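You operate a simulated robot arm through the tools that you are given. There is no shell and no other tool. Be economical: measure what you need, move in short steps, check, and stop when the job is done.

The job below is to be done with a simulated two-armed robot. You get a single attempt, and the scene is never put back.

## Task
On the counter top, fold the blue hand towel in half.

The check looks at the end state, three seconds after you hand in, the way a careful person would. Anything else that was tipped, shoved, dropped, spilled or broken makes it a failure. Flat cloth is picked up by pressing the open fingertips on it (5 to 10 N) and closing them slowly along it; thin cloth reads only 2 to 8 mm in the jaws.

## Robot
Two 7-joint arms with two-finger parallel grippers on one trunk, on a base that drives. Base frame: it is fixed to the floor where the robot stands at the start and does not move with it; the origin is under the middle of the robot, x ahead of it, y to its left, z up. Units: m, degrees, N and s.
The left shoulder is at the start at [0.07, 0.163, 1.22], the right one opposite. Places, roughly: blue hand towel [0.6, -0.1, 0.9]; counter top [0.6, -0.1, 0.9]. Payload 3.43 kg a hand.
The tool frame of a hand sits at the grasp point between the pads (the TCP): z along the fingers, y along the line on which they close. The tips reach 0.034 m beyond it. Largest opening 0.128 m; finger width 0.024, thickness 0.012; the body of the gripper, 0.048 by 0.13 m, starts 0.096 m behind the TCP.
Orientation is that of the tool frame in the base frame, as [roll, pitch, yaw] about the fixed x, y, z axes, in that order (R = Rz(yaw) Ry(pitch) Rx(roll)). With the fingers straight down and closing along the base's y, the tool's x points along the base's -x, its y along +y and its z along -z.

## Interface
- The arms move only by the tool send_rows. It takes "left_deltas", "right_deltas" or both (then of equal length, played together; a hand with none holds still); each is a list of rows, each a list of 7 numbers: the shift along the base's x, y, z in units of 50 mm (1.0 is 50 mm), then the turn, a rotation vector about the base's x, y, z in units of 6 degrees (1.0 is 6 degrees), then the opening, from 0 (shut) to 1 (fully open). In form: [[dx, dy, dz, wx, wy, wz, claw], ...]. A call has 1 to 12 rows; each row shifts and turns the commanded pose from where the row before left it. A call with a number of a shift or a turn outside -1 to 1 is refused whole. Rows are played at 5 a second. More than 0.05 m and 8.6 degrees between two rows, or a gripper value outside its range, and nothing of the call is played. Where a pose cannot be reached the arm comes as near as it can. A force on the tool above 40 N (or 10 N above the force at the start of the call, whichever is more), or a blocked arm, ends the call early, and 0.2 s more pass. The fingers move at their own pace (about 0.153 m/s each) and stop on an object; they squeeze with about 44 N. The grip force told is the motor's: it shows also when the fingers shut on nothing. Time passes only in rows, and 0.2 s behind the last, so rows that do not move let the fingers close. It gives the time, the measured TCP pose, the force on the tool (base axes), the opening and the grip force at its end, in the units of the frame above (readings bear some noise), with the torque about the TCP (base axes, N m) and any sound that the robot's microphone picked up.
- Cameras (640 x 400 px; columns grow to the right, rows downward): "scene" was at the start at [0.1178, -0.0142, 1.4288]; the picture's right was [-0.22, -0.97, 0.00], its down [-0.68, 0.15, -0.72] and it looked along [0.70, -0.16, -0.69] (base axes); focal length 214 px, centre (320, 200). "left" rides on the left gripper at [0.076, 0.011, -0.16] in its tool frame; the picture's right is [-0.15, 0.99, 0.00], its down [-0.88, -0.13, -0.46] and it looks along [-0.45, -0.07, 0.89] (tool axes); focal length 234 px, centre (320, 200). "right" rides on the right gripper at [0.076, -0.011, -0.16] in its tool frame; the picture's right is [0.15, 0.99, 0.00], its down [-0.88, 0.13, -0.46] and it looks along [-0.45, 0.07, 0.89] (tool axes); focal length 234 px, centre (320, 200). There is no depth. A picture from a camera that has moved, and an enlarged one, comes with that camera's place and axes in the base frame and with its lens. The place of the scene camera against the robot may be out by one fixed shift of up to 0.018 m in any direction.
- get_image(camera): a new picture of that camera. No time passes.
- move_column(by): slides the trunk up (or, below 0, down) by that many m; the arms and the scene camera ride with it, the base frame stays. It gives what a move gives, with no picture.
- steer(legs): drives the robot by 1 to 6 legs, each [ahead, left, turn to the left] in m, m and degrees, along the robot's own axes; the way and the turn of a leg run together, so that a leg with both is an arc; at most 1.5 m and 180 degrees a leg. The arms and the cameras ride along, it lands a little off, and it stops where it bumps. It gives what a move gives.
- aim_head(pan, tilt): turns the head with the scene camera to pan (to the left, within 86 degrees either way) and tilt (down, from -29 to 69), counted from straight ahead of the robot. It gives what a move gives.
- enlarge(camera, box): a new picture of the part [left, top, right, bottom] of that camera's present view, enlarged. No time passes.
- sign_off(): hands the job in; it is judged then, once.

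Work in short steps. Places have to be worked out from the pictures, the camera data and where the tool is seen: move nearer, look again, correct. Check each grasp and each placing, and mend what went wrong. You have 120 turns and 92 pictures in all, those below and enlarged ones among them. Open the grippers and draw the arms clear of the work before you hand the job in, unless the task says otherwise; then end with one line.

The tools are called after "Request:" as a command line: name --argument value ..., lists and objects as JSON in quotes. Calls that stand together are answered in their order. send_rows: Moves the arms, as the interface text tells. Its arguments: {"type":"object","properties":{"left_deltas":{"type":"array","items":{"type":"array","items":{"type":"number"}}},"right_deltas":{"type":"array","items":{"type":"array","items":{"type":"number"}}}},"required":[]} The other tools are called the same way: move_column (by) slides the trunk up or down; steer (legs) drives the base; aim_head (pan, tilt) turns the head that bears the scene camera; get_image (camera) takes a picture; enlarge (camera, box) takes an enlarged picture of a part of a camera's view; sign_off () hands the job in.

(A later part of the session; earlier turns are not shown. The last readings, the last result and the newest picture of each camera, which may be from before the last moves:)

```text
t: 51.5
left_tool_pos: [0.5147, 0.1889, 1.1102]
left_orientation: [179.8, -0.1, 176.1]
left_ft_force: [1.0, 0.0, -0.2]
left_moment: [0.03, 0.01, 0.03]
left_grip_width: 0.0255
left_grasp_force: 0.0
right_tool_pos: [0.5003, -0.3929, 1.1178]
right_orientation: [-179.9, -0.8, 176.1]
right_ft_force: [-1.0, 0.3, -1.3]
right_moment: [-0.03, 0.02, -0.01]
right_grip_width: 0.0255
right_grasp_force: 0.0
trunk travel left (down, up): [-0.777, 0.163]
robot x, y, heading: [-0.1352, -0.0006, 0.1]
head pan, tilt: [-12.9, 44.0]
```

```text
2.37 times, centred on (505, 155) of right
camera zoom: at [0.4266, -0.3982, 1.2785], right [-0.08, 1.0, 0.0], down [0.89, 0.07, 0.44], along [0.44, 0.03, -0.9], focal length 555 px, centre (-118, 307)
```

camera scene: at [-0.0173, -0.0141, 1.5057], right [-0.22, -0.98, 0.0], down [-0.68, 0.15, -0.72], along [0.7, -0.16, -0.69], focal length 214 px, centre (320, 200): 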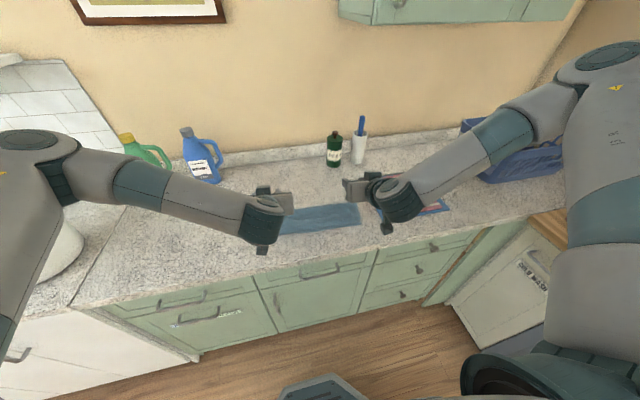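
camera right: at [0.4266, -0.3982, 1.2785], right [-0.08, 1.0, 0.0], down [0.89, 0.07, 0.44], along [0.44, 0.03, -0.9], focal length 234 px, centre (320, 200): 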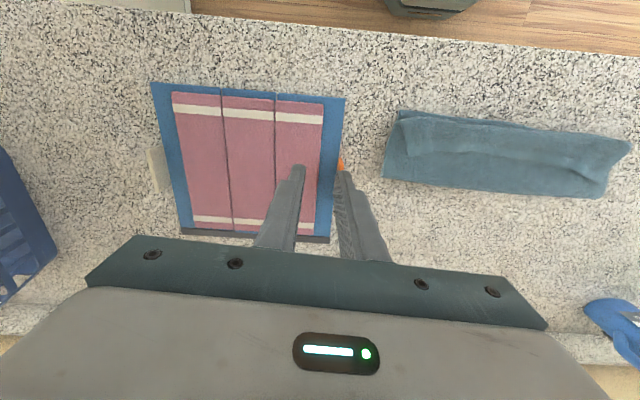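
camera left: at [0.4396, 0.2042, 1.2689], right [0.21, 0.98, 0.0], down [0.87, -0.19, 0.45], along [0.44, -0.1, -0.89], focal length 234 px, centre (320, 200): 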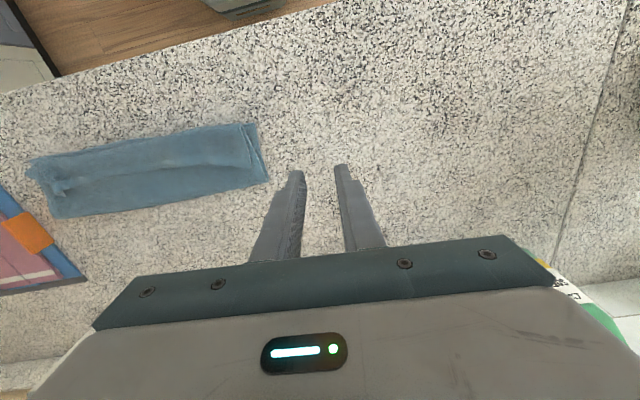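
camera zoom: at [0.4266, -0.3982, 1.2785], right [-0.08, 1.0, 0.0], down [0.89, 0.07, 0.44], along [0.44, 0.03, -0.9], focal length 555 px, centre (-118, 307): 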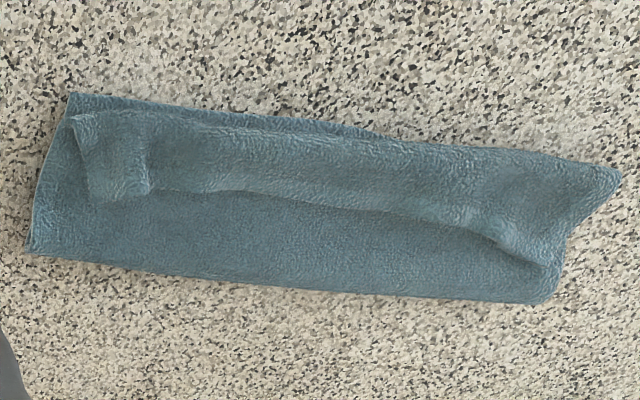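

The layers are clear: the lower half is only about .10 deep, and the last ~6 cm of the top layer is flipped back, because the y-pinch holds the edge pointing the wrong way. An x-closing pinch avoids this. I test the opposite yaw direction here, high and clear.

Request:
send_rows --left_deltas '[[0, -0.2, 0, 0, 0, 1, 0.47], [0, -0.2, 0, 0, 0, 1, 0.47], [0, -0.2, 0, 0, 0, 1, 0.47], [0, -0.2, 0, 0, 0, 1, 0.47], [0, -0.2, 0, 0, 0, 1, 0.47], [0, -0.2, 0, 0, 0, 1, 0.47], [0, -0.2, 0, 0, 0, 1, 0.47], [0, -0.2, 0, 0, 0, 1, 0.47], [0, -0.2, 0, 0, 0, 1, 0.47], [0, -0.2, 0, 0, 0, 1, 0.47], [0, -0.2, 0, 0, 0, 1, 0.47], [0, -0.2, 0, 0, 0, 1, 0.47]]' --right_deltas '[[0, 0.2, 0, 0, 0, -1, 0.47], [0, 0.2, 0, 0, 0, -1, 0.47], [0, 0.2, 0, 0, 0, -1, 0.47], [0, 0.2, 0, 0, 0, -1, 0.47], [0, 0.2, 0, 0, 0, -1, 0.47], [0, 0.2, 0, 0, 0, -1, 0.47], [0, 0.2, 0, 0, 0, -1, 0.47], [0, 0.2, 0, 0, 0, -1, 0.47], [0, 0.2, 0, 0, 0, -1, 0.47], [0, 0.2, 0, 0, 0, -1, 0.47], [0, 0.2, 0, 0, 0, -1, 0.47], [0, 0.2, 0, 0, 0, -1, 0.47]]'

```text
t: 54.1
left_tool_pos: [0.5129, 0.0673, 1.1099]
left_orientation: [179.9, 0.0, -111.7]
left_ft_force: [-0.7, -0.4, 0.8]
left_moment: [-0.02, 0.01, 0.02]
left_grip_width: 0.0604
left_grasp_force: 0.0
right_tool_pos: [0.5001, -0.2719, 1.1182]
right_orientation: [-179.7, -0.5, 103.9]
right_ft_force: [0.0, -0.2, 0.1]
right_moment: [-0.02, 0.0, -0.02]
right_grip_width: 0.0602
right_grasp_force: 0.0
trunk travel left (down, up): [-0.777, 0.163]
robot x, y, heading: [-0.1362, -0.0008, 0.0]
head pan, tilt: [-12.9, 44.0]
```

That direction works without limits. I finish the turn to x-closing and hover over the flipped-back flap, to grip it and unfold the towel flat again.

Request:
send_rows --left_deltas '[[-0.13, -0.3, -0.4, 0, 0, 1, 0.3], [-0.13, -0.3, -0.4, 0, 0, 1, 0.3], [0, 0, -0.7, 0, 0, 1, 0.3], [0, 0, -0.7, 0, 0, 0, 0.3], [0, 0, -0.8, 0, 0, 0, 0.3], [0, 0, 0, 0, 0, 0, 0.3]]' --right_deltas '[[-0.18, 0.45, -0.4, 0, 0, -1, 0.3], [-0.18, 0.45, -0.4, 0, 0, -1, 0.3], [0, 0, -0.76, 0, 0, -1, 0.3], [0, 0, -0.8, 0, 0, 0, 0.3], [0, 0, -0.8, 0, 0, 0, 0.3], [0, 0, 0, 0, 0, 0, 0.3]]'

Request:
get_image --camera "left"

Request:
get_image --camera "right"

```text
t: 55.5
left_tool_pos: [0.5028, 0.0397, 0.9607]
left_orientation: [179.9, 0.0, -93.9]
left_ft_force: [-0.9, -0.6, -0.5]
left_moment: [0.0, 0.05, 0.03]
left_grip_width: 0.0385
left_grasp_force: 0.0
right_tool_pos: [0.4624, -0.2496, 0.9815]
right_orientation: [-179.9, -0.6, 86.1]
right_ft_force: [-0.8, 0.2, -0.3]
right_moment: [0.03, 0.0, -0.03]
right_grip_width: 0.0385
right_grasp_force: 0.1
right hand out of reach, approached as far as the arm can: row 4, 5
trunk travel left (down, up): [-0.777, 0.163]
robot x, y, heading: [-0.1333, -0.0038, 0.3]
head pan, tilt: [-12.9, 44.0]
```

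```text
29 pictures are left
camera left: at [0.486, -0.0346, 1.1195], right [-0.98, 0.21, 0.0], down [0.19, 0.87, 0.46], along [0.1, 0.45, -0.89], focal length 234 px, centre (320, 200)
```

left: 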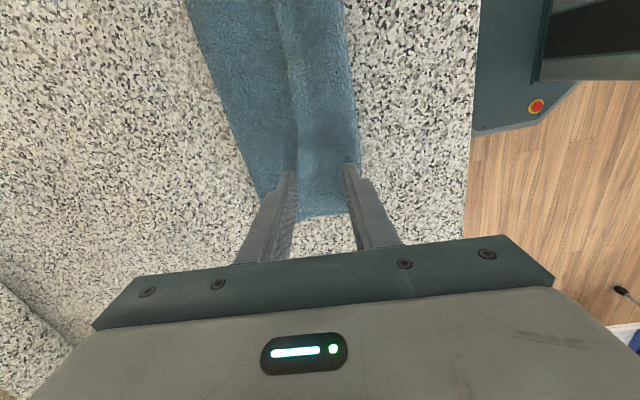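

```text
28 pictures are left
camera right: at [0.455, -0.1748, 1.1427], right [1.0, 0.08, 0.0], down [0.07, -0.89, 0.45], along [0.03, -0.44, -0.9], focal length 234 px, centre (320, 200)
```

right: 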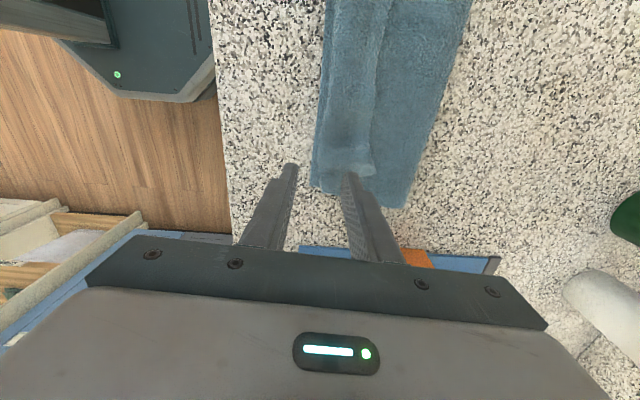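

The raised trunk costs reach at table height. I raise both hands, then lower the trunk by 15 cm and drive ahead 6 cm.

Request:
send_rows --left_deltas '[[0, 0, 0.9, 0, 0, 0, 0.3], [0, 0, 0.9, 0, 0, 0, 0.3], [-0.5, 0, 0.8, 0, 0, 0, 0.3], [-0.6, 0, 0.8, 0, 0, 0, 0.3]]' --right_deltas '[[0, 0.1, 0.9, 0, 0, 0, 0.3], [0, 0.1, 0.9, 0, 0, 0, 0.3], [-0.4, 0.1, 0.6, 0, 0, 0, 0.3], [-0.4, 0.1, 0.6, 0, 0, 0, 0.3]]'

Request:
move_column --by -0.15

Request:
steer --legs '[[0.06, 0, 0]]'

```text
t: 56.5
left_tool_pos: [0.4421, 0.0391, 1.1315]
left_orientation: [-180.0, 0.1, -93.8]
left_ft_force: [0.3, -0.4, 0.7]
left_moment: [0.01, -0.05, -0.01]
left_grip_width: 0.0383
left_grasp_force: 0.1
right_tool_pos: [0.4184, -0.2299, 1.1357]
right_orientation: [-179.9, -0.5, 86.2]
right_ft_force: [0.2, -0.7, 0.5]
right_moment: [0.01, -0.05, 0.0]
right_grip_width: 0.0384
right_grasp_force: 0.0
trunk travel left (down, up): [-0.777, 0.163]
robot x, y, heading: [-0.1382, -0.002, 0.1]
head pan, tilt: [-12.9, 44.0]
```

```text
t: 58.3
left_tool_pos: [0.4462, 0.0392, 0.9803]
left_orientation: [179.9, 0.0, -93.8]
left_ft_force: [0.0, 0.0, 0.0]
left_moment: [0.02, 0.02, 0.02]
left_grip_width: 0.0385
left_grasp_force: 0.2
right_tool_pos: [0.4218, -0.23, 0.9836]
right_orientation: [-179.9, -0.5, 86.1]
right_ft_force: [0.4, -0.4, -0.6]
right_moment: [-0.03, 0.0, 0.01]
right_grip_width: 0.0386
right_grasp_force: 0.1
trunk travel left (down, up): [-0.627, 0.313]
robot x, y, heading: [-0.1376, -0.0024, 0.0]
head pan, tilt: [-12.9, 44.0]
```

```text
t: 59.3
left_tool_pos: [0.5065, 0.0378, 0.9799]
left_orientation: [179.8, 0.1, -93.9]
left_ft_force: [-0.2, -0.2, -0.3]
left_moment: [0.04, 0.02, -0.01]
left_grip_width: 0.0385
left_grasp_force: 0.1
right_tool_pos: [0.4813, -0.2301, 0.9834]
right_orientation: [-179.8, -0.4, 86.1]
right_ft_force: [1.1, 0.1, -0.1]
right_moment: [-0.01, 0.02, 0.0]
right_grip_width: 0.0388
right_grasp_force: 0.1
trunk travel left (down, up): [-0.627, 0.313]
robot x, y, heading: [-0.0785, 0.0015, -0.0]
head pan, tilt: [-12.9, 44.0]
```

I descend to the flap in small steps.

Request:
send_rows --left_deltas '[[-0.2, 0, -0.3, 0, 0, 0, 0.3], [0, 0, -0.3, 0, 0, 0, 0.3], [0, 0, -0.08, 0, 0, 0, 0.3], [0, 0, 0, 0, 0, 0, 0.3]]' --right_deltas '[[0.06, 0, -0.3, 0, 0, 0, 0.3], [0, 0, -0.35, 0, 0, 0, 0.3], [0, 0, -0.1, 0, 0, 0, 0.3], [0, 0, 0, 0, 0, 0, 0.3]]'

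```text
t: 60.3
left_tool_pos: [0.496, 0.0379, 0.9461]
left_orientation: [179.9, 0.0, -93.9]
left_ft_force: [-0.1, 0.2, 1.5]
left_moment: [0.05, 0.02, 0.01]
left_grip_width: 0.0383
left_grasp_force: 0.1
right_tool_pos: [0.4834, -0.228, 0.9459]
right_orientation: [-179.8, -0.7, 86.1]
right_ft_force: [0.2, 0.0, 4.4]
right_moment: [-0.03, 0.02, -0.02]
right_grip_width: 0.0386
right_grasp_force: 0.0
trunk travel left (down, up): [-0.627, 0.313]
robot x, y, heading: [-0.0763, 0.0018, -0.1]
head pan, tilt: [-12.9, 44.0]
```

Light contact on top of the stack. I press the left a little more and close both slowly, then lift slightly.

Request:
send_rows --left_deltas '[[0, 0, -0.05, 0, 0, 0, 0.3], [0, 0, 0, 0, 0, 0, 0.26], [0, 0, 0, 0, 0, 0, 0.22], [0, 0, 0, 0, 0, 0, 0.18], [0, 0, 0, 0, 0, 0, 0.14], [0, 0, 0, 0, 0, 0, 0.1], [0, 0, 0, 0, 0, 0, 0.06], [0, 0, 0, 0, 0, 0, 0.02], [0, 0, 0, 0, 0, 0, 0], [0, 0, 0, 0, 0, 0, 0], [0, 0, 0.3, 0, 0, 0, 0], [0, 0, 0.3, 0, 0, 0, 0]]' --right_deltas '[[0, 0, -0.02, 0, 0, 0, 0.3], [0, 0, 0, 0, 0, 0, 0.26], [0, 0, 0, 0, 0, 0, 0.22], [0, 0, 0, 0, 0, 0, 0.18], [0, 0, 0, 0, 0, 0, 0.14], [0, 0, 0, 0, 0, 0, 0.1], [0, 0, 0, 0, 0, 0, 0.06], [0, 0, 0, 0, 0, 0, 0.02], [0, 0, 0, 0, 0, 0, 0], [0, 0, 0, 0, 0, 0, 0], [0, 0, 0.3, 0, 0, 0, 0], [0, 0, 0.3, 0, 0, 0, 0]]'

Request:
enlarge --camera "scene" --box '[220, 120, 440, 260]'

```text
t: 62.9
left_tool_pos: [0.4944, 0.0384, 0.9733]
left_orientation: [-179.9, 0.0, -94.0]
left_ft_force: [-0.5, 0.3, 0.9]
left_moment: [-0.02, -0.01, -0.02]
left_grip_width: 0.0075
left_grasp_force: 41.4
right_tool_pos: [0.4832, -0.2304, 0.9762]
right_orientation: [-179.8, -0.5, 86.0]
right_ft_force: [-0.3, 0.8, -0.5]
right_moment: [0.05, -0.04, 0.04]
right_grip_width: 0.0075
right_grasp_force: 41.5
trunk travel left (down, up): [-0.627, 0.313]
robot x, y, heading: [-0.0751, 0.0004, -0.1]
head pan, tilt: [-12.9, 44.0]
```

```text
2.86 times, centred on (330, 190) of scene
camera zoom: at [0.0414, -0.0141, 1.3558], right [-0.22, -0.97, 0.0], down [-0.68, 0.15, -0.72], along [0.7, -0.16, -0.69], focal length 613 px, centre (291, 229)
```

zoom: 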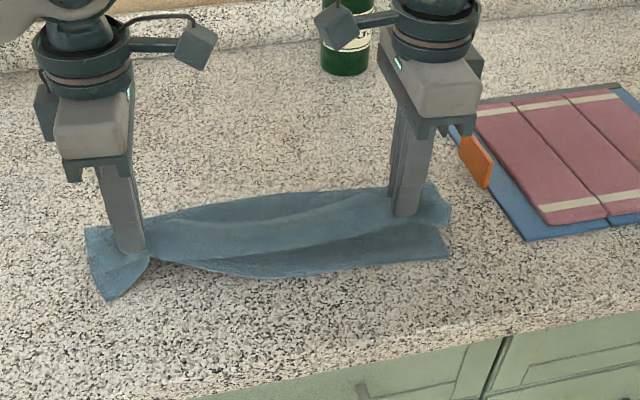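

The jaws read 7.5 mm, so possibly more than the flap. I lift a little more to see which layers come.

Request:
send_rows --left_deltas '[[0.2, 0, 0.4, 0, 0, 0, 0], [0.3, 0, 0.4, 0, 0, 0, 0], [0.3, 0, 0.4, 0, 0, 0, 0], [0, 0, 0, 0, 0, 0, 0]]' --right_deltas '[[0.2, 0, 0.4, 0, 0, 0, 0], [0.3, 0, 0.4, 0, 0, 0, 0], [0.3, 0, 0.4, 0, 0, 0, 0], [0, 0, 0, 0, 0, 0, 0]]'

Request:
enlarge --camera "scene" --box '[220, 120, 440, 260]'

```text
t: 63.9
left_tool_pos: [0.5377, 0.0363, 1.0336]
left_orientation: [179.9, 0.0, -93.8]
left_ft_force: [-0.8, 0.0, -0.2]
left_moment: [0.02, 0.0, -0.03]
left_grip_width: 0.0076
left_grasp_force: 41.1
right_tool_pos: [0.5241, -0.2289, 1.0345]
right_orientation: [-179.7, -0.6, 86.1]
right_ft_force: [0.1, 1.0, -0.2]
right_moment: [0.0, 0.0, 0.05]
right_grip_width: 0.0072
right_grasp_force: 41.3
trunk travel left (down, up): [-0.627, 0.313]
robot x, y, heading: [-0.0778, -0.002, -0.2]
head pan, tilt: [-12.9, 44.0]
```

```text
2.86 times, centred on (330, 190) of scene
camera zoom: at [0.0421, -0.0139, 1.3558], right [-0.22, -0.97, 0.0], down [-0.68, 0.15, -0.72], along [0.7, -0.16, -0.69], focal length 613 px, centre (291, 229)
```

zoom: 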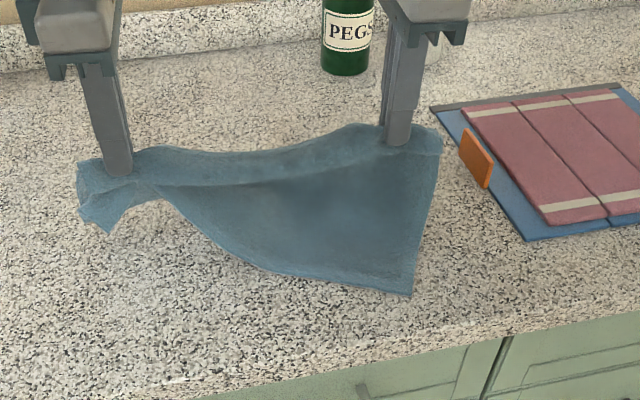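

The left hand also caught the near-left corner of the lower layer, while the right holds only the top. I lower the left back, release it, and keep the right holding.

Request:
send_rows --left_deltas '[[-0.4, 0, -0.4, 0, 0, 0, 0], [-0.4, 0, -0.4, 0, 0, 0, 0], [0, 0, -0.3, 0, 0, 0, 0], [0, 0, -0.1, 0, 0, 0, 0.1], [0, 0, 0, 0, 0, 0, 0.3], [0, 0, 0.2, 0, 0, 0, 0.5], [0, 0, 0.8, 0, 0, 0, 0.5], [0, 0.3, 0.9, 0, 0, 0, 0.5], [0, 0.5, 0.5, 0, 0, 0, 0.5]]'

Request:
enlarge --camera "scene" --box '[200, 110, 440, 260]'

```text
t: 65.9
left_tool_pos: [0.4948, 0.079, 1.0926]
left_orientation: [179.8, 0.1, -93.9]
left_ft_force: [-0.1, 0.2, -0.7]
left_moment: [-0.02, 0.0, 0.0]
left_grip_width: 0.064
left_grasp_force: 0.0
right_tool_pos: [0.5242, -0.2291, 1.0349]
right_orientation: [-179.8, -0.5, 86.0]
right_ft_force: [-0.2, -0.5, -1.0]
right_moment: [-0.05, -0.04, 0.05]
right_grip_width: 0.0068
right_grasp_force: 41.6
trunk travel left (down, up): [-0.627, 0.313]
robot x, y, heading: [-0.0736, -0.0018, -0.1]
head pan, tilt: [-12.9, 44.0]
```

```text
2.67 times, centred on (320, 185) of scene
camera zoom: at [0.042, -0.0128, 1.3558], right [-0.22, -0.97, 0.0], down [-0.68, 0.15, -0.72], along [0.7, -0.16, -0.69], focal length 572 px, centre (320, 240)
```

zoom: 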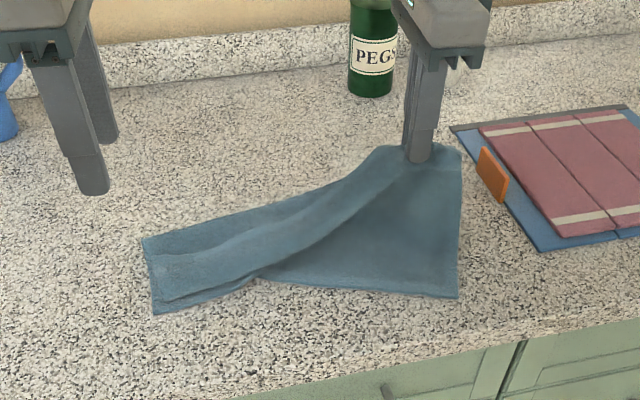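

The left is laid back down. I now carry the right side forward by driving the base ahead, unfolding the top layer.

Request:
send_rows --right_deltas '[[0, 0, 0.4, 0, 0, 0, 0], [0, 0, 0.3, 0, 0, 0, 0]]' --left_deltas '[[0, 0.5, 0.2, 0, 0, 0, 0.5], [0, 0.5, 0, 0, 0, 0, 0.5]]'

Request:
steer --legs '[[0.15, 0, 0]]'

Request:
send_rows --right_deltas '[[0.3, 0, -0.5, 0, 0, 0, 0], [0.2, 0, -0.6, 0, 0, 0, 0], [0.2, 0, -0.6, 0, 0, 0, 0], [0, 0, 0, 0, 0, 0, 0]]'

Request:
get_image --camera "scene"

```text
t: 66.5
left_tool_pos: [0.4929, 0.1285, 1.1032]
left_orientation: [179.8, 0.0, -93.9]
left_ft_force: [-1.3, 0.3, 0.2]
left_moment: [-0.02, 0.02, 0.01]
left_grip_width: 0.0643
left_grasp_force: 0.0
right_tool_pos: [0.5245, -0.2296, 1.0706]
right_orientation: [-179.8, -0.6, 86.1]
right_ft_force: [0.2, 0.4, 0.5]
right_moment: [-0.04, -0.02, 0.03]
right_grip_width: 0.007
right_grasp_force: 40.8
trunk travel left (down, up): [-0.627, 0.313]
robot x, y, heading: [-0.0785, -0.0034, 0.1]
head pan, tilt: [-12.9, 44.0]
```

```text
t: 67.8
left_tool_pos: [0.6417, 0.1273, 1.1021]
left_orientation: [-180.0, -0.1, -93.9]
left_ft_force: [0.3, -0.4, -0.9]
left_moment: [0.02, -0.01, -0.03]
left_grip_width: 0.064
left_grasp_force: 0.1
right_tool_pos: [0.6729, -0.2305, 1.0714]
right_orientation: [-179.7, -0.6, 86.1]
right_ft_force: [0.5, 0.1, -0.8]
right_moment: [0.01, -0.01, 0.04]
right_grip_width: 0.007
right_grasp_force: 41.0
trunk travel left (down, up): [-0.627, 0.313]
robot x, y, heading: [0.0725, -0.001, 0.3]
head pan, tilt: [-12.9, 44.0]
```

```text
t: 68.8
left_tool_pos: [0.6406, 0.1259, 1.1032]
left_orientation: [180.0, 0.1, -93.9]
left_ft_force: [-1.0, -0.1, 0.3]
left_moment: [0.02, -0.02, -0.03]
left_grip_width: 0.064
left_grasp_force: 0.0
right_tool_pos: [0.7073, -0.2312, 0.9859]
right_orientation: [-179.8, -0.6, 86.0]
right_ft_force: [-0.8, 0.8, 0.2]
right_moment: [-0.01, -0.01, 0.04]
right_grip_width: 0.007
right_grasp_force: 41.4
trunk travel left (down, up): [-0.627, 0.313]
robot x, y, heading: [0.0711, 0.0025, -0.2]
head pan, tilt: [-12.9, 44.0]
```

```text
24 pictures are left
camera scene: at [0.1894, -0.0139, 1.3559], right [-0.22, -0.97, 0.0], down [-0.68, 0.15, -0.72], along [0.7, -0.16, -0.69], focal length 214 px, centre (320, 200)
```

scene: 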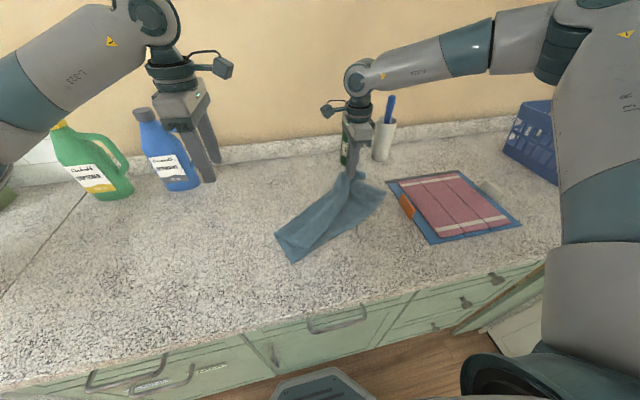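

The whole towel was drawn along and twisted. I enlarge to understand it before going on.

Request:
enlarge --camera "scene" --box '[260, 150, 410, 270]'

```text
3.33 times, centred on (335, 210) of scene
camera zoom: at [0.1894, -0.0139, 1.3559], right [-0.22, -0.97, 0.0], down [-0.68, 0.15, -0.72], along [0.7, -0.16, -0.69], focal length 715 px, centre (270, 167)
```

zoom: 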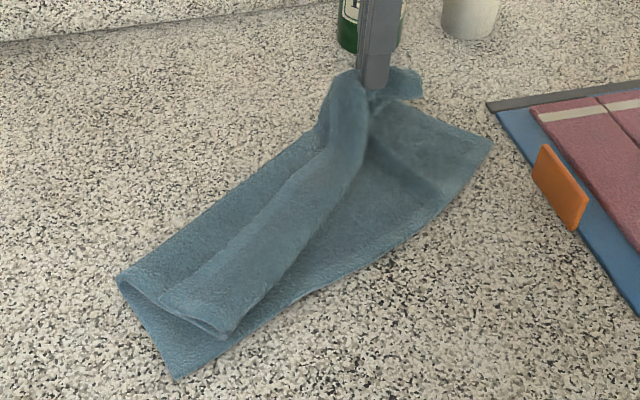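

The towel is rotated about 30° with the flap still rolled on its left end. Plan: also grip the flap's free left corner (about (.53,-.01)) with the left hand, lift the towel high by its far edge so it hangs open, and lay it down flat. I bring the left hand over that corner and look.

Request:
send_rows --left_deltas '[[-0.6, -0.7, 0, 0, 0, 0, 0.5], [-0.6, -0.7, -0.2, 0, 0, 0, 0.4], [-0.6, -0.7, -0.5, 0, 0, 0, 0.3], [-0.5, -0.4, -0.6, 0, 0, 0, 0.3], [0, 0, -0.5, 0, 0, 0, 0.3], [0, 0, 0, 0, 0, 0, 0.3]]'

Request:
get_image --camera "left"

```text
refused: row 3 steps farther than a row can; nothing moved
```

```text
22 pictures are left
camera left: at [0.6251, 0.0517, 1.2623], right [-0.98, 0.21, 0.0], down [0.19, 0.87, 0.46], along [0.1, 0.45, -0.89], focal length 234 px, centre (320, 200)
```

left: 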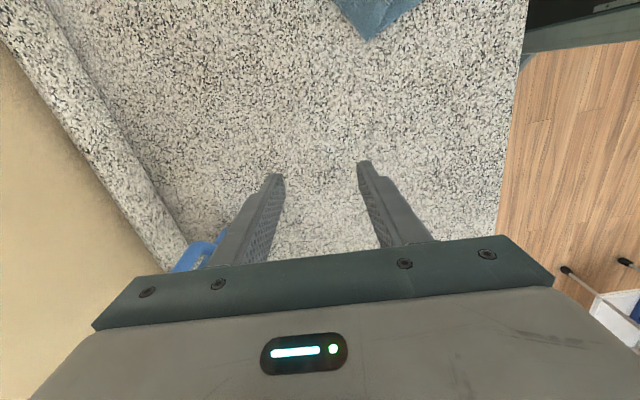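

Row too long; I split it up.

Request:
send_rows --left_deltas '[[-0.5, -0.6, 0, 0, 0, 0, 0.5], [-0.5, -0.6, 0, 0, 0, 0, 0.4], [-0.5, -0.6, -0.2, 0, 0, 0, 0.3], [-0.5, -0.6, -0.3, 0, 0, 0, 0.3], [-0.2, -0.1, -0.6, 0, 0, 0, 0.3], [0, 0, -0.6, 0, 0, 0, 0.3], [0, 0, 0, 0, 0, 0, 0.3]]'

Request:
get_image --camera "left"

```text
t: 70.4
left_tool_pos: [0.5321, 0.0018, 1.0161]
left_orientation: [-180.0, 0.0, -93.9]
left_ft_force: [-0.6, 0.4, -1.1]
left_moment: [-0.01, -0.01, 0.0]
left_grip_width: 0.0384
left_grasp_force: 0.1
right_tool_pos: [0.707, -0.2304, 0.9857]
right_orientation: [-179.8, -0.6, 86.1]
right_ft_force: [-0.6, 0.3, -0.7]
right_moment: [-0.01, -0.01, 0.04]
right_grip_width: 0.0071
right_grasp_force: 41.6
trunk travel left (down, up): [-0.627, 0.313]
robot x, y, heading: [0.0716, -0.0019, -0.1]
head pan, tilt: [-12.9, 44.0]
```

```text
21 pictures are left
camera left: at [0.515, -0.0732, 1.1763], right [-0.98, 0.21, 0.0], down [0.19, 0.87, 0.46], along [0.1, 0.45, -0.89], focal length 234 px, centre (320, 200)
```

left: 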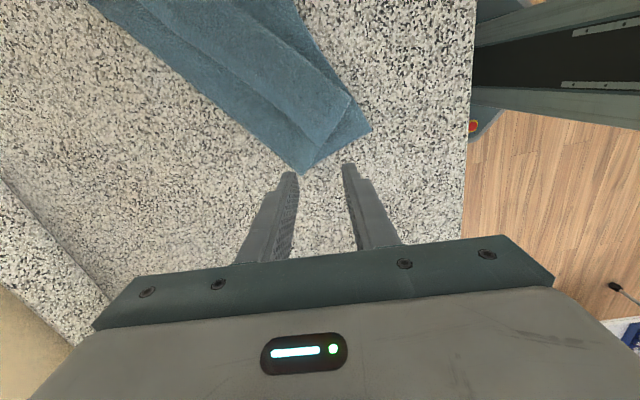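

The flap's free corner is at (.542,-.005) with its fold-back near (.488,-.050). I rotate to close across the flap and go to (.539,-.044), low.

Request:
send_rows --left_deltas '[[0.07, -0.45, 0, 0, 0, 1, 0.26], [0.07, -0.45, 0, 0, 0, 1, 0.26], [0, 0, -0.3, 0, 0, 1, 0.26], [0, 0, -0.3, 0, 0, 1, 0.26], [0, 0, -0.3, 0, 0, 1, 0.26], [0, 0, -0.3, 0, 0, 1, 0.26], [0, 0, 0, 0, 0, 0, 0.26]]'

```text
t: 72.0
left_tool_pos: [0.5395, -0.044, 0.9584]
left_orientation: [180.0, 0.0, -57.8]
left_ft_force: [-0.3, 0.2, 0.4]
left_moment: [0.01, -0.01, -0.01]
left_grip_width: 0.0333
left_grasp_force: 0.1
right_tool_pos: [0.7079, -0.2302, 0.9873]
right_orientation: [-179.8, -0.6, 85.9]
right_ft_force: [-0.5, -0.9, -0.5]
right_moment: [0.01, -0.03, 0.02]
right_grip_width: 0.0072
right_grasp_force: 41.2
trunk travel left (down, up): [-0.627, 0.313]
robot x, y, heading: [0.0714, -0.0023, -0.1]
head pan, tilt: [-12.9, 44.0]
```

I creep down for a light touch.

Request:
send_rows --left_deltas '[[0, 0, -0.16, 0, 0, 0, 0.26], [0, 0, -0.06, 0, 0, 0, 0.26], [0, 0, 0, 0, 0, 0, 0.26]]'

Request:
get_image --camera "left"

```text
t: 72.8
left_tool_pos: [0.5407, -0.044, 0.9455]
left_orientation: [179.9, 0.0, -57.9]
left_ft_force: [0.3, -0.6, 0.2]
left_moment: [-0.02, 0.01, 0.03]
left_grip_width: 0.0335
left_grasp_force: 0.1
right_tool_pos: [0.7078, -0.2311, 0.9859]
right_orientation: [-179.7, -0.6, 86.0]
right_ft_force: [-0.1, 0.2, 0.5]
right_moment: [-0.01, -0.05, 0.05]
right_grip_width: 0.0068
right_grasp_force: 41.3
trunk travel left (down, up): [-0.627, 0.313]
robot x, y, heading: [0.072, 0.0015, 0.2]
head pan, tilt: [-12.9, 44.0]
```

```text
20 pictures are left
camera left: at [0.5704, -0.1141, 1.1061], right [-0.92, -0.4, 0.0], down [-0.36, 0.82, 0.46], along [-0.18, 0.42, -0.89], focal length 234 px, centre (320, 200)
```

left: 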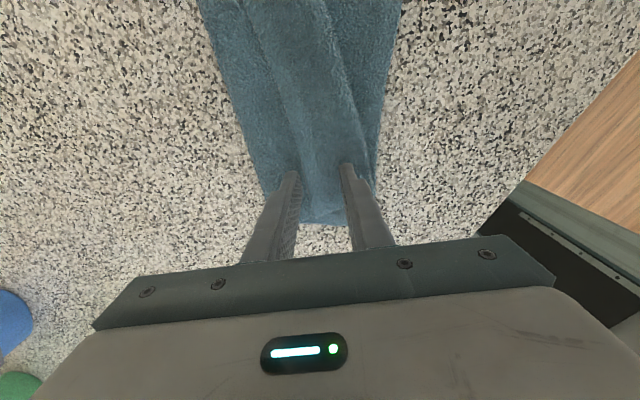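

The crease-side finger sits right on the flap edge, so I shift 7 mm across, then touch and close gently.

Request:
send_rows --left_deltas '[[-0.13, -0.06, 0, 0, 0, 0, 0.26], [0, 0, -0.04, 0, 0, 0, 0.26], [0, 0, 0, 0, 0, 0, 0.26]]'

```text
t: 73.6
left_tool_pos: [0.5339, -0.0466, 0.9453]
left_orientation: [-180.0, -0.1, -57.9]
left_ft_force: [0.8, 0.6, 1.2]
left_moment: [0.03, 0.04, -0.02]
left_grip_width: 0.0329
left_grasp_force: 0.0
right_tool_pos: [0.7074, -0.2298, 0.986]
right_orientation: [-179.8, -0.6, 86.2]
right_ft_force: [-0.4, 1.1, -0.2]
right_moment: [0.03, -0.04, 0.06]
right_grip_width: 0.0069
right_grasp_force: 41.3
trunk travel left (down, up): [-0.627, 0.313]
robot x, y, heading: [0.0709, -0.0006, 0.1]
head pan, tilt: [-12.9, 44.0]
```

Request:
send_rows --left_deltas '[[0, 0, -0.02, 0, 0, 0, 0.26], [0, 0, 0, 0, 0, 0, 0.22], [0, 0, 0, 0, 0, 0, 0.18], [0, 0, 0, 0, 0, 0, 0.14], [0, 0, 0, 0, 0, 0, 0.1], [0, 0, 0, 0, 0, 0, 0.06], [0, 0, 0, 0, 0, 0, 0.02], [0, 0, 0, 0, 0, 0, 0], [0, 0, 0, 0, 0, 0, 0], [0, 0, 0.3, 0, 0, 0, 0], [0, 0, 0.4, 0, 0, 0, 0], [0, 0, 0.4, 0, 0, 0, 0]]'

Request:
enlarge --camera "scene" --box '[240, 140, 410, 270]'

```text
t: 76.2
left_tool_pos: [0.5329, -0.0453, 1.0002]
left_orientation: [-180.0, 0.1, -57.9]
left_ft_force: [-0.7, -1.0, -0.3]
left_moment: [0.0, 0.04, 0.07]
left_grip_width: 0.0047
left_grasp_force: 38.6
right_tool_pos: [0.7074, -0.2315, 0.9865]
right_orientation: [-179.8, -0.6, 86.1]
right_ft_force: [0.2, 0.1, -0.7]
right_moment: [0.0, -0.02, 0.04]
right_grip_width: 0.0073
right_grasp_force: 41.6
trunk travel left (down, up): [-0.627, 0.313]
robot x, y, heading: [0.0719, -0.0023, 0.1]
head pan, tilt: [-12.9, 44.0]
```

```text
3.08 times, centred on (325, 205) of scene
camera zoom: at [0.1902, -0.0142, 1.3558], right [-0.22, -0.97, 0.0], down [-0.68, 0.15, -0.72], along [0.7, -0.16, -0.69], focal length 660 px, centre (305, 185)
```

zoom: 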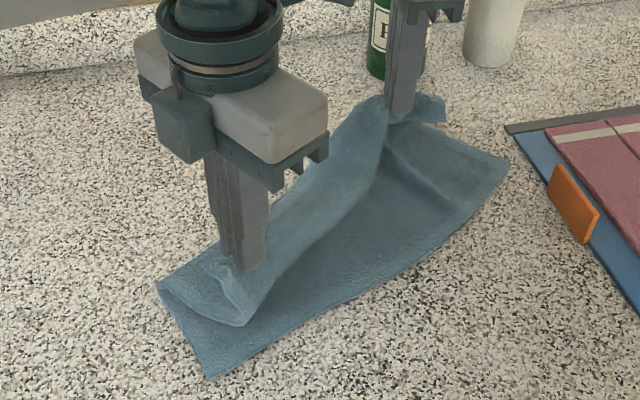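

Now the left holds only the flap's single layer (4.7 mm). I raise both hands with the trunk so the towel hangs open.

Request:
move_column --by 0.12

Request:
send_rows --left_deltas '[[0.15, 0.1, 0.2, 0, 0, -1, 0], [0.2, 0.15, 0.2, 0, 0, -1, 0], [0.2, 0.15, 0.2, 0, 0, -1, 0], [0.2, 0.15, 0, 0, 0, -1, 0], [0.2, 0.15, 0, 0, 0, -1, 0], [0.2, 0.15, 0, 0, 0, -1, 0]]' --right_deltas '[[-0.4, -0.1, 0.3, 0, 0, 0, 0], [-0.4, -0.1, 0.3, 0, 0, 0, 0], [-0.4, -0.1, 0.3, 0, 0, 0, 0], [-0.4, -0.1, 0, 0, 0, 0, 0], [-0.4, -0.1, 0, 0, 0, 0, 0], [-0.2, -0.1, 0, 0, 0, 0, 0]]'

Request:
move_column --by 0.12

Request:
get_image --camera "scene"

```text
t: 77.7
left_tool_pos: [0.5338, -0.0464, 1.1197]
left_orientation: [179.8, -0.1, -58.0]
left_ft_force: [0.1, 0.9, -0.6]
left_moment: [-0.02, 0.01, 0.04]
left_grip_width: 0.005
left_grasp_force: 38.8
right_tool_pos: [0.708, -0.2297, 1.1059]
right_orientation: [-179.7, -0.6, 86.0]
right_ft_force: [0.2, -0.1, 0.2]
right_moment: [0.01, 0.0, 0.03]
right_grip_width: 0.0073
right_grasp_force: 41.6
trunk travel left (down, up): [-0.747, 0.193]
robot x, y, heading: [0.0699, 0.0022, -0.0]
head pan, tilt: [-12.9, 44.0]
```

```text
t: 79.1
left_tool_pos: [0.5906, -0.003, 1.1494]
left_orientation: [179.9, 0.1, -94.0]
left_ft_force: [0.2, -0.9, 0.1]
left_moment: [-0.03, 0.04, 0.1]
left_grip_width: 0.0046
left_grasp_force: 38.6
right_tool_pos: [0.5981, -0.2613, 1.1516]
right_orientation: [-179.8, -0.5, 86.1]
right_ft_force: [0.3, -0.1, -0.4]
right_moment: [-0.02, -0.02, 0.02]
right_grip_width: 0.0068
right_grasp_force: 41.3
trunk travel left (down, up): [-0.747, 0.193]
robot x, y, heading: [0.0717, -0.0014, 0.2]
head pan, tilt: [-12.9, 44.0]
```

```text
t: 80.6
left_tool_pos: [0.5902, -0.0029, 1.2692]
left_orientation: [179.9, 0.2, -94.0]
left_ft_force: [0.5, 0.3, 0.0]
left_moment: [0.02, -0.01, 0.09]
left_grip_width: 0.0047
left_grasp_force: 39.4
right_tool_pos: [0.5978, -0.2615, 1.2704]
right_orientation: [-179.9, -0.5, 85.9]
right_ft_force: [0.0, 0.0, -1.2]
right_moment: [-0.02, 0.0, 0.05]
right_grip_width: 0.0073
right_grasp_force: 41.1
trunk travel left (down, up): [-0.867, 0.073]
robot x, y, heading: [0.0793, 0.0007, -0.0]
head pan, tilt: [-12.9, 44.0]
```

```text
18 pictures are left
camera scene: at [0.1907, -0.0142, 1.5957], right [-0.22, -0.97, 0.0], down [-0.68, 0.15, -0.72], along [0.7, -0.16, -0.69], focal length 214 px, centre (320, 200)
```

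scene: 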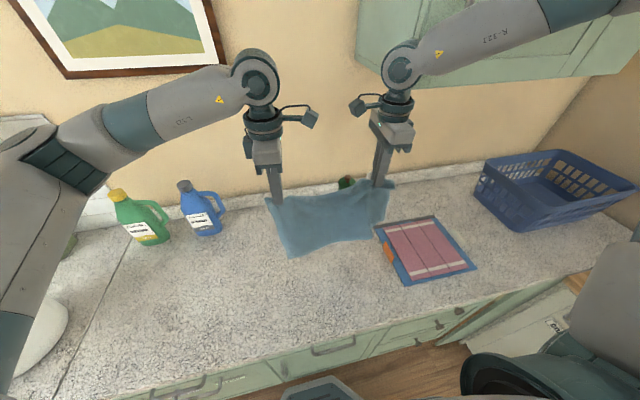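

It hangs open nicely. To lay it flat I back up 16 cm so the hanging edge is over x≈.43, then lower until it just touches.

Request:
steer --legs '[[-0.165, 0, 0]]'

Request:
move_column --by -0.1

Request:
get_image --camera "scene"

```text
t: 82.1
left_tool_pos: [0.4272, -0.0029, 1.2672]
left_orientation: [179.8, 0.1, -93.9]
left_ft_force: [0.3, -0.5, -0.4]
left_moment: [-0.02, 0.08, 0.08]
left_grip_width: 0.0044
left_grasp_force: 39.8
right_tool_pos: [0.4357, -0.2621, 1.2709]
right_orientation: [-179.6, -0.5, 86.0]
right_ft_force: [0.4, 0.4, -0.8]
right_moment: [-0.03, 0.02, 0.02]
right_grip_width: 0.0069
right_grasp_force: 41.7
trunk travel left (down, up): [-0.867, 0.073]
robot x, y, heading: [-0.0949, -0.0027, -0.1]
head pan, tilt: [-12.9, 44.0]
```

```text
t: 83.4
left_tool_pos: [0.4225, -0.0039, 1.1685]
left_orientation: [179.9, 0.0, -93.8]
left_ft_force: [-0.7, -0.9, -0.4]
left_moment: [-0.01, -0.02, 0.1]
left_grip_width: 0.0044
left_grasp_force: 38.6
right_tool_pos: [0.4308, -0.2606, 1.1726]
right_orientation: [-179.8, -0.6, 86.0]
right_ft_force: [-0.4, 0.2, -0.6]
right_moment: [-0.02, -0.02, 0.04]
right_grip_width: 0.0071
right_grasp_force: 41.7
trunk travel left (down, up): [-0.767, 0.173]
robot x, y, heading: [-0.0938, -0.0009, 0.0]
head pan, tilt: [-12.9, 44.0]
```

```text
17 pictures are left
camera scene: at [0.0231, -0.014, 1.4959], right [-0.22, -0.97, 0.0], down [-0.68, 0.15, -0.72], along [0.7, -0.16, -0.69], focal length 214 px, centre (320, 200)
```

scene: 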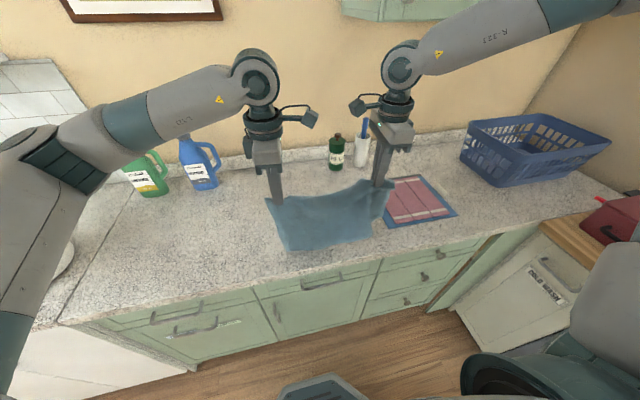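

The lower edge is touching near x≈.43. I move forward and down in steps to lay it flat.

Request:
steer --legs '[[0.07, 0, 0]]'

Request:
move_column --by -0.025

Request:
steer --legs '[[0.065, 0, 0]]'

Request:
move_column --by -0.045

Request:
send_rows --left_deltas '[[0.4, 0.05, 0, 0, 0, 0, 0], [0.4, 0.05, 0, 0, 0, 0, 0], [0.3, 0, 0, 0, 0, 0, 0]]' --right_deltas '[[0.4, -0.05, 0, 0, 0, 0, 0], [0.4, -0.05, 0, 0, 0, 0, 0], [0.3, 0, 0, 0, 0, 0, 0]]'

Request:
move_column --by -0.06

Request:
get_image --camera "scene"

```text
t: 84.4
left_tool_pos: [0.4906, -0.0036, 1.1712]
left_orientation: [-179.9, 0.0, -94.0]
left_ft_force: [0.2, 0.0, -0.8]
left_moment: [-0.01, -0.02, 0.1]
left_grip_width: 0.0046
left_grasp_force: 38.7
right_tool_pos: [0.4967, -0.2615, 1.1742]
right_orientation: [-179.9, -0.6, 86.1]
right_ft_force: [-1.1, -0.3, -0.5]
right_moment: [0.01, -0.03, 0.02]
right_grip_width: 0.0072
right_grasp_force: 41.3
trunk travel left (down, up): [-0.767, 0.173]
robot x, y, heading: [-0.0237, 0.0012, -0.0]
head pan, tilt: [-12.9, 44.0]
```

```text
t: 85.2
left_tool_pos: [0.4936, -0.0045, 1.1434]
left_orientation: [179.9, 0.0, -94.0]
left_ft_force: [-0.1, -0.4, -1.0]
left_moment: [0.01, 0.04, 0.08]
left_grip_width: 0.0044
left_grasp_force: 39.2
right_tool_pos: [0.5027, -0.2617, 1.1457]
right_orientation: [-179.7, -0.5, 86.0]
right_ft_force: [-0.2, -0.1, -0.1]
right_moment: [-0.01, -0.02, 0.04]
right_grip_width: 0.0073
right_grasp_force: 41.7
trunk travel left (down, up): [-0.742, 0.198]
robot x, y, heading: [-0.0224, -0.0006, 0.0]
head pan, tilt: [-12.9, 44.0]
```

```text
t: 86.1
left_tool_pos: [0.5552, -0.004, 1.1469]
left_orientation: [-179.8, 0.0, -93.9]
left_ft_force: [-0.4, 0.2, -0.5]
left_moment: [0.01, -0.04, 0.1]
left_grip_width: 0.0047
left_grasp_force: 39.4
right_tool_pos: [0.5608, -0.2615, 1.1504]
right_orientation: [-179.9, -0.5, 86.1]
right_ft_force: [-0.3, -0.1, -0.3]
right_moment: [0.01, -0.06, 0.07]
right_grip_width: 0.0071
right_grasp_force: 41.5
trunk travel left (down, up): [-0.742, 0.198]
robot x, y, heading: [0.0442, -0.0006, 0.0]
head pan, tilt: [-12.9, 44.0]
```

```text
t: 87.0
left_tool_pos: [0.5575, -0.0046, 1.0985]
left_orientation: [-179.9, 0.0, -93.9]
left_ft_force: [0.6, -0.1, -0.2]
left_moment: [0.0, 0.03, 0.14]
left_grip_width: 0.0048
left_grasp_force: 39.2
right_tool_pos: [0.5653, -0.2602, 1.1025]
right_orientation: [-179.8, -0.6, 86.1]
right_ft_force: [0.0, 0.2, 0.2]
right_moment: [0.02, -0.05, 0.06]
right_grip_width: 0.007
right_grasp_force: 41.4
trunk travel left (down, up): [-0.697, 0.243]
robot x, y, heading: [0.0381, 0.003, -0.1]
head pan, tilt: [-12.9, 44.0]
```

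```text
t: 87.8
left_tool_pos: [0.6132, -0.0009, 1.1002]
left_orientation: [180.0, 0.1, -94.0]
left_ft_force: [0.5, 0.9, -1.3]
left_moment: [-0.01, 0.0, 0.1]
left_grip_width: 0.0046
left_grasp_force: 39.2
right_tool_pos: [0.6207, -0.2675, 1.1018]
right_orientation: [-179.7, -0.6, 86.1]
right_ft_force: [0.2, 1.0, 0.1]
right_moment: [0.0, -0.01, 0.02]
right_grip_width: 0.007
right_grasp_force: 41.7
trunk travel left (down, up): [-0.697, 0.243]
robot x, y, heading: [0.0393, -0.0001, -0.1]
head pan, tilt: [-12.9, 44.0]
```

```text
t: 88.8
left_tool_pos: [0.6136, 0.0007, 1.04]
left_orientation: [179.9, 0.0, -93.9]
left_ft_force: [0.5, 0.4, -0.2]
left_moment: [-0.03, 0.03, 0.11]
left_grip_width: 0.0044
left_grasp_force: 38.8
right_tool_pos: [0.6203, -0.2678, 1.0432]
right_orientation: [-179.8, -0.6, 86.1]
right_ft_force: [-0.2, 0.2, -0.4]
right_moment: [0.0, 0.02, 0.03]
right_grip_width: 0.0071
right_grasp_force: 40.7
trunk travel left (down, up): [-0.637, 0.303]
robot x, y, heading: [0.0364, -0.0013, -0.1]
head pan, tilt: [-12.9, 44.0]
```

```text
16 pictures are left
camera scene: at [0.1573, -0.0142, 1.3659], right [-0.22, -0.97, 0.0], down [-0.68, 0.15, -0.72], along [0.7, -0.16, -0.69], focal length 214 px, centre (320, 200)
```

scene: 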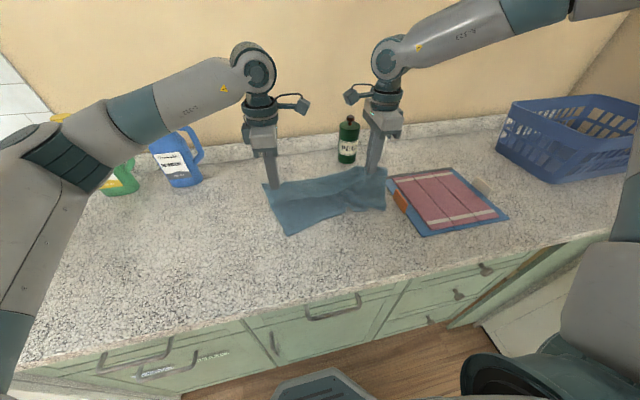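

The towel slid forward while being laid (the right double pinch shortens it). I lay the far edge at x≈.69 anyway and release. Afterward I'll stretch it flat by pulling the near edge toward the robot.

Request:
send_rows --left_deltas '[[0.25, 0.1, -0.3, 0, 0, 0, 0], [0.25, 0.1, -0.3, 0, 0, 0, 0], [0.25, 0, -0.3, 0, 0, 0, 0], [0.25, 0, -0.3, 0, 0, 0, 0], [0.25, 0, -0.3, 0, 0, 0, 0], [0.25, 0, -0.3, 0, 0, 0, 0], [0, 0, 0, 0, 0, 0, 0.15], [0, 0, 0, 0, 0, 0, 0.3], [0, 0, 0.3, 0, 0, 0, 0.3], [0, 0, 0.8, 0, 0, 0, 0.3], [0, 0, 0.9, 0, 0, 0, 0.3], [-0.3, 0, 0.8, 0, 0, 0, 0.3]]' --right_deltas '[[0.25, -0.1, -0.3, 0, 0, 0, 0], [0.25, -0.1, -0.3, 0, 0, 0, 0], [0.25, 0, -0.3, 0, 0, 0, 0], [0.25, 0, -0.3, 0, 0, 0, 0], [0.25, 0, -0.3, 0, 0, 0, 0], [0.25, 0, -0.3, 0, 0, 0, 0], [0, 0, 0, 0, 0, 0, 0.15], [0, 0, 0, 0, 0, 0, 0.3], [0, 0, 0.3, 0, 0, 0, 0.3], [0, 0, 0.8, 0, 0, 0, 0.3], [0, 0, 0.9, 0, 0, 0, 0.3], [-0.3, 0, 0.8, 0, 0, 0, 0.3]]'

Request:
enlarge --camera "scene" --box '[220, 120, 420, 250]'

```text
t: 91.4
left_tool_pos: [0.6692, 0.0089, 1.0916]
left_orientation: [-179.9, 0.0, -93.9]
left_ft_force: [0.1, 0.8, 0.1]
left_moment: [-0.02, -0.06, -0.01]
left_grip_width: 0.0384
left_grasp_force: 0.1
right_tool_pos: [0.678, -0.2753, 1.0949]
right_orientation: [-179.9, -0.5, 86.2]
right_ft_force: [-0.6, -0.3, 0.7]
right_moment: [0.02, -0.07, -0.03]
right_grip_width: 0.0384
right_grasp_force: 0.1
trunk travel left (down, up): [-0.637, 0.303]
robot x, y, heading: [0.041, -0.0021, -0.0]
head pan, tilt: [-12.9, 44.0]
```

```text
3.08 times, centred on (320, 185) of scene
camera zoom: at [0.1539, -0.0137, 1.3661], right [-0.22, -0.97, 0.0], down [-0.68, 0.15, -0.72], along [0.7, -0.16, -0.69], focal length 660 px, centre (320, 246)
```

zoom: 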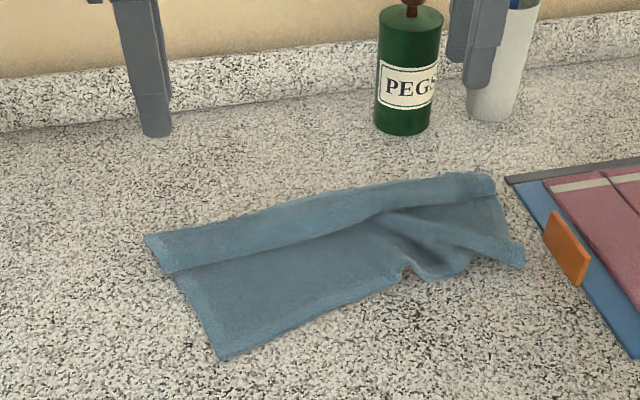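

The towel is open except for a cuff at the far edge and waves on the right. I hover over the near corners (≈(.521,-.007) and (.563,-.308)), to pinch that edge and stretch the towel toward the robot.

Request:
send_rows --left_deltas '[[-0.5, -0.2, -0.3, 0, 0, 0, 0.3], [-0.5, -0.2, -0.4, 0, 0, 0, 0.3], [-0.5, -0.2, -0.5, 0, 0, 0, 0.3], [-0.5, -0.2, -0.6, 0, 0, 0, 0.3], [-0.5, -0.1, -0.6, 0, 0, 0, 0.3], [0, 0, 0, 0, 0, 0, 0.3]]' --right_deltas '[[-0.4, 0, -0.3, 0, 0, 0, 0.3], [-0.4, 0, -0.4, 0, 0, 0, 0.3], [-0.4, 0, -0.5, 0, 0, 0, 0.3], [-0.4, 0.05, -0.6, 0, 0, 0, 0.3], [-0.4, 0.05, -0.6, 0, 0, 0, 0.3], [0, 0, 0, 0, 0, 0, 0.3]]'

Request:
get_image --camera "left"

Request:
get_image --camera "right"

```text
t: 92.8
left_tool_pos: [0.5484, -0.0356, 0.9695]
left_orientation: [-179.9, 0.0, -94.0]
left_ft_force: [-0.6, 0.0, 1.1]
left_moment: [0.0, -0.01, 0.01]
left_grip_width: 0.0388
left_grasp_force: 0.1
right_tool_pos: [0.58, -0.2707, 0.9729]
right_orientation: [-179.8, -0.7, 85.9]
right_ft_force: [-0.7, 0.0, -0.3]
right_moment: [-0.03, 0.01, -0.02]
right_grip_width: 0.0383
right_grasp_force: 0.1
trunk travel left (down, up): [-0.637, 0.303]
robot x, y, heading: [0.0425, 0.0, 0.1]
head pan, tilt: [-12.9, 44.0]
```

```text
14 pictures are left
camera left: at [0.5315, -0.1103, 1.1298], right [-0.98, 0.21, 0.0], down [0.19, 0.87, 0.46], along [0.1, 0.45, -0.89], focal length 234 px, centre (320, 200)
```

left: 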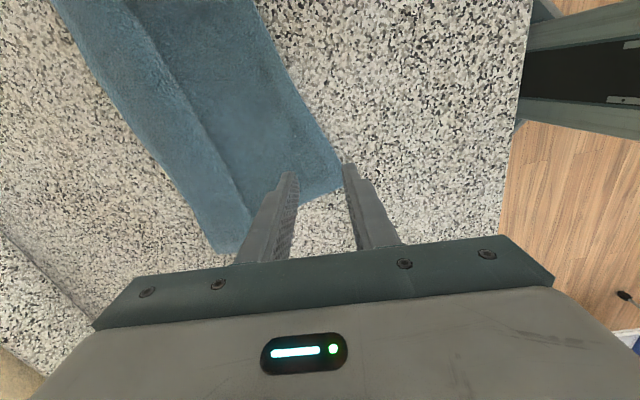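

```text
13 pictures are left
camera right: at [0.5749, -0.1971, 1.1328], right [1.0, 0.08, 0.0], down [0.07, -0.89, 0.45], along [0.03, -0.45, -0.89], focal length 234 px, centre (320, 200)
```

right: 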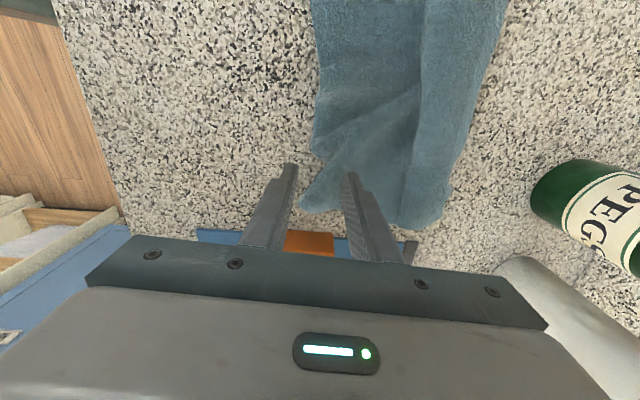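

The near edge is at x≈.535 under the left hand and ≈.572 under the right. I adjust and descend to contact.

Request:
send_rows --left_deltas '[[0.12, -0.12, -0.3, 0, 0, 0, 0.3], [0, 0, -0.3, 0, 0, 0, 0.3], [0, 0, -0.07, 0, 0, 0, 0.3], [0, 0, 0, 0, 0, 0, 0.3]]' --right_deltas '[[0.16, -0.36, -0.3, 0, 0, 0, 0.3], [0, 0, -0.3, 0, 0, 0, 0.3], [0, 0, -0.1, 0, 0, 0, 0.3], [0, 0, 0, 0, 0, 0, 0.3]]'

```text
t: 93.8
left_tool_pos: [0.5543, -0.0415, 0.9372]
left_orientation: [-179.9, -0.2, -93.8]
left_ft_force: [0.6, -0.9, 7.4]
left_moment: [-0.07, -0.04, 0.01]
left_grip_width: 0.0383
left_grasp_force: 0.1
right_tool_pos: [0.5883, -0.2905, 0.9372]
right_orientation: [-179.9, -0.5, 86.1]
right_ft_force: [0.9, 0.3, 4.4]
right_moment: [-0.04, -0.08, -0.02]
right_grip_width: 0.0386
right_grasp_force: 0.1
trunk travel left (down, up): [-0.637, 0.303]
robot x, y, heading: [0.0375, -0.0017, 0.1]
head pan, tilt: [-12.9, 44.0]
```

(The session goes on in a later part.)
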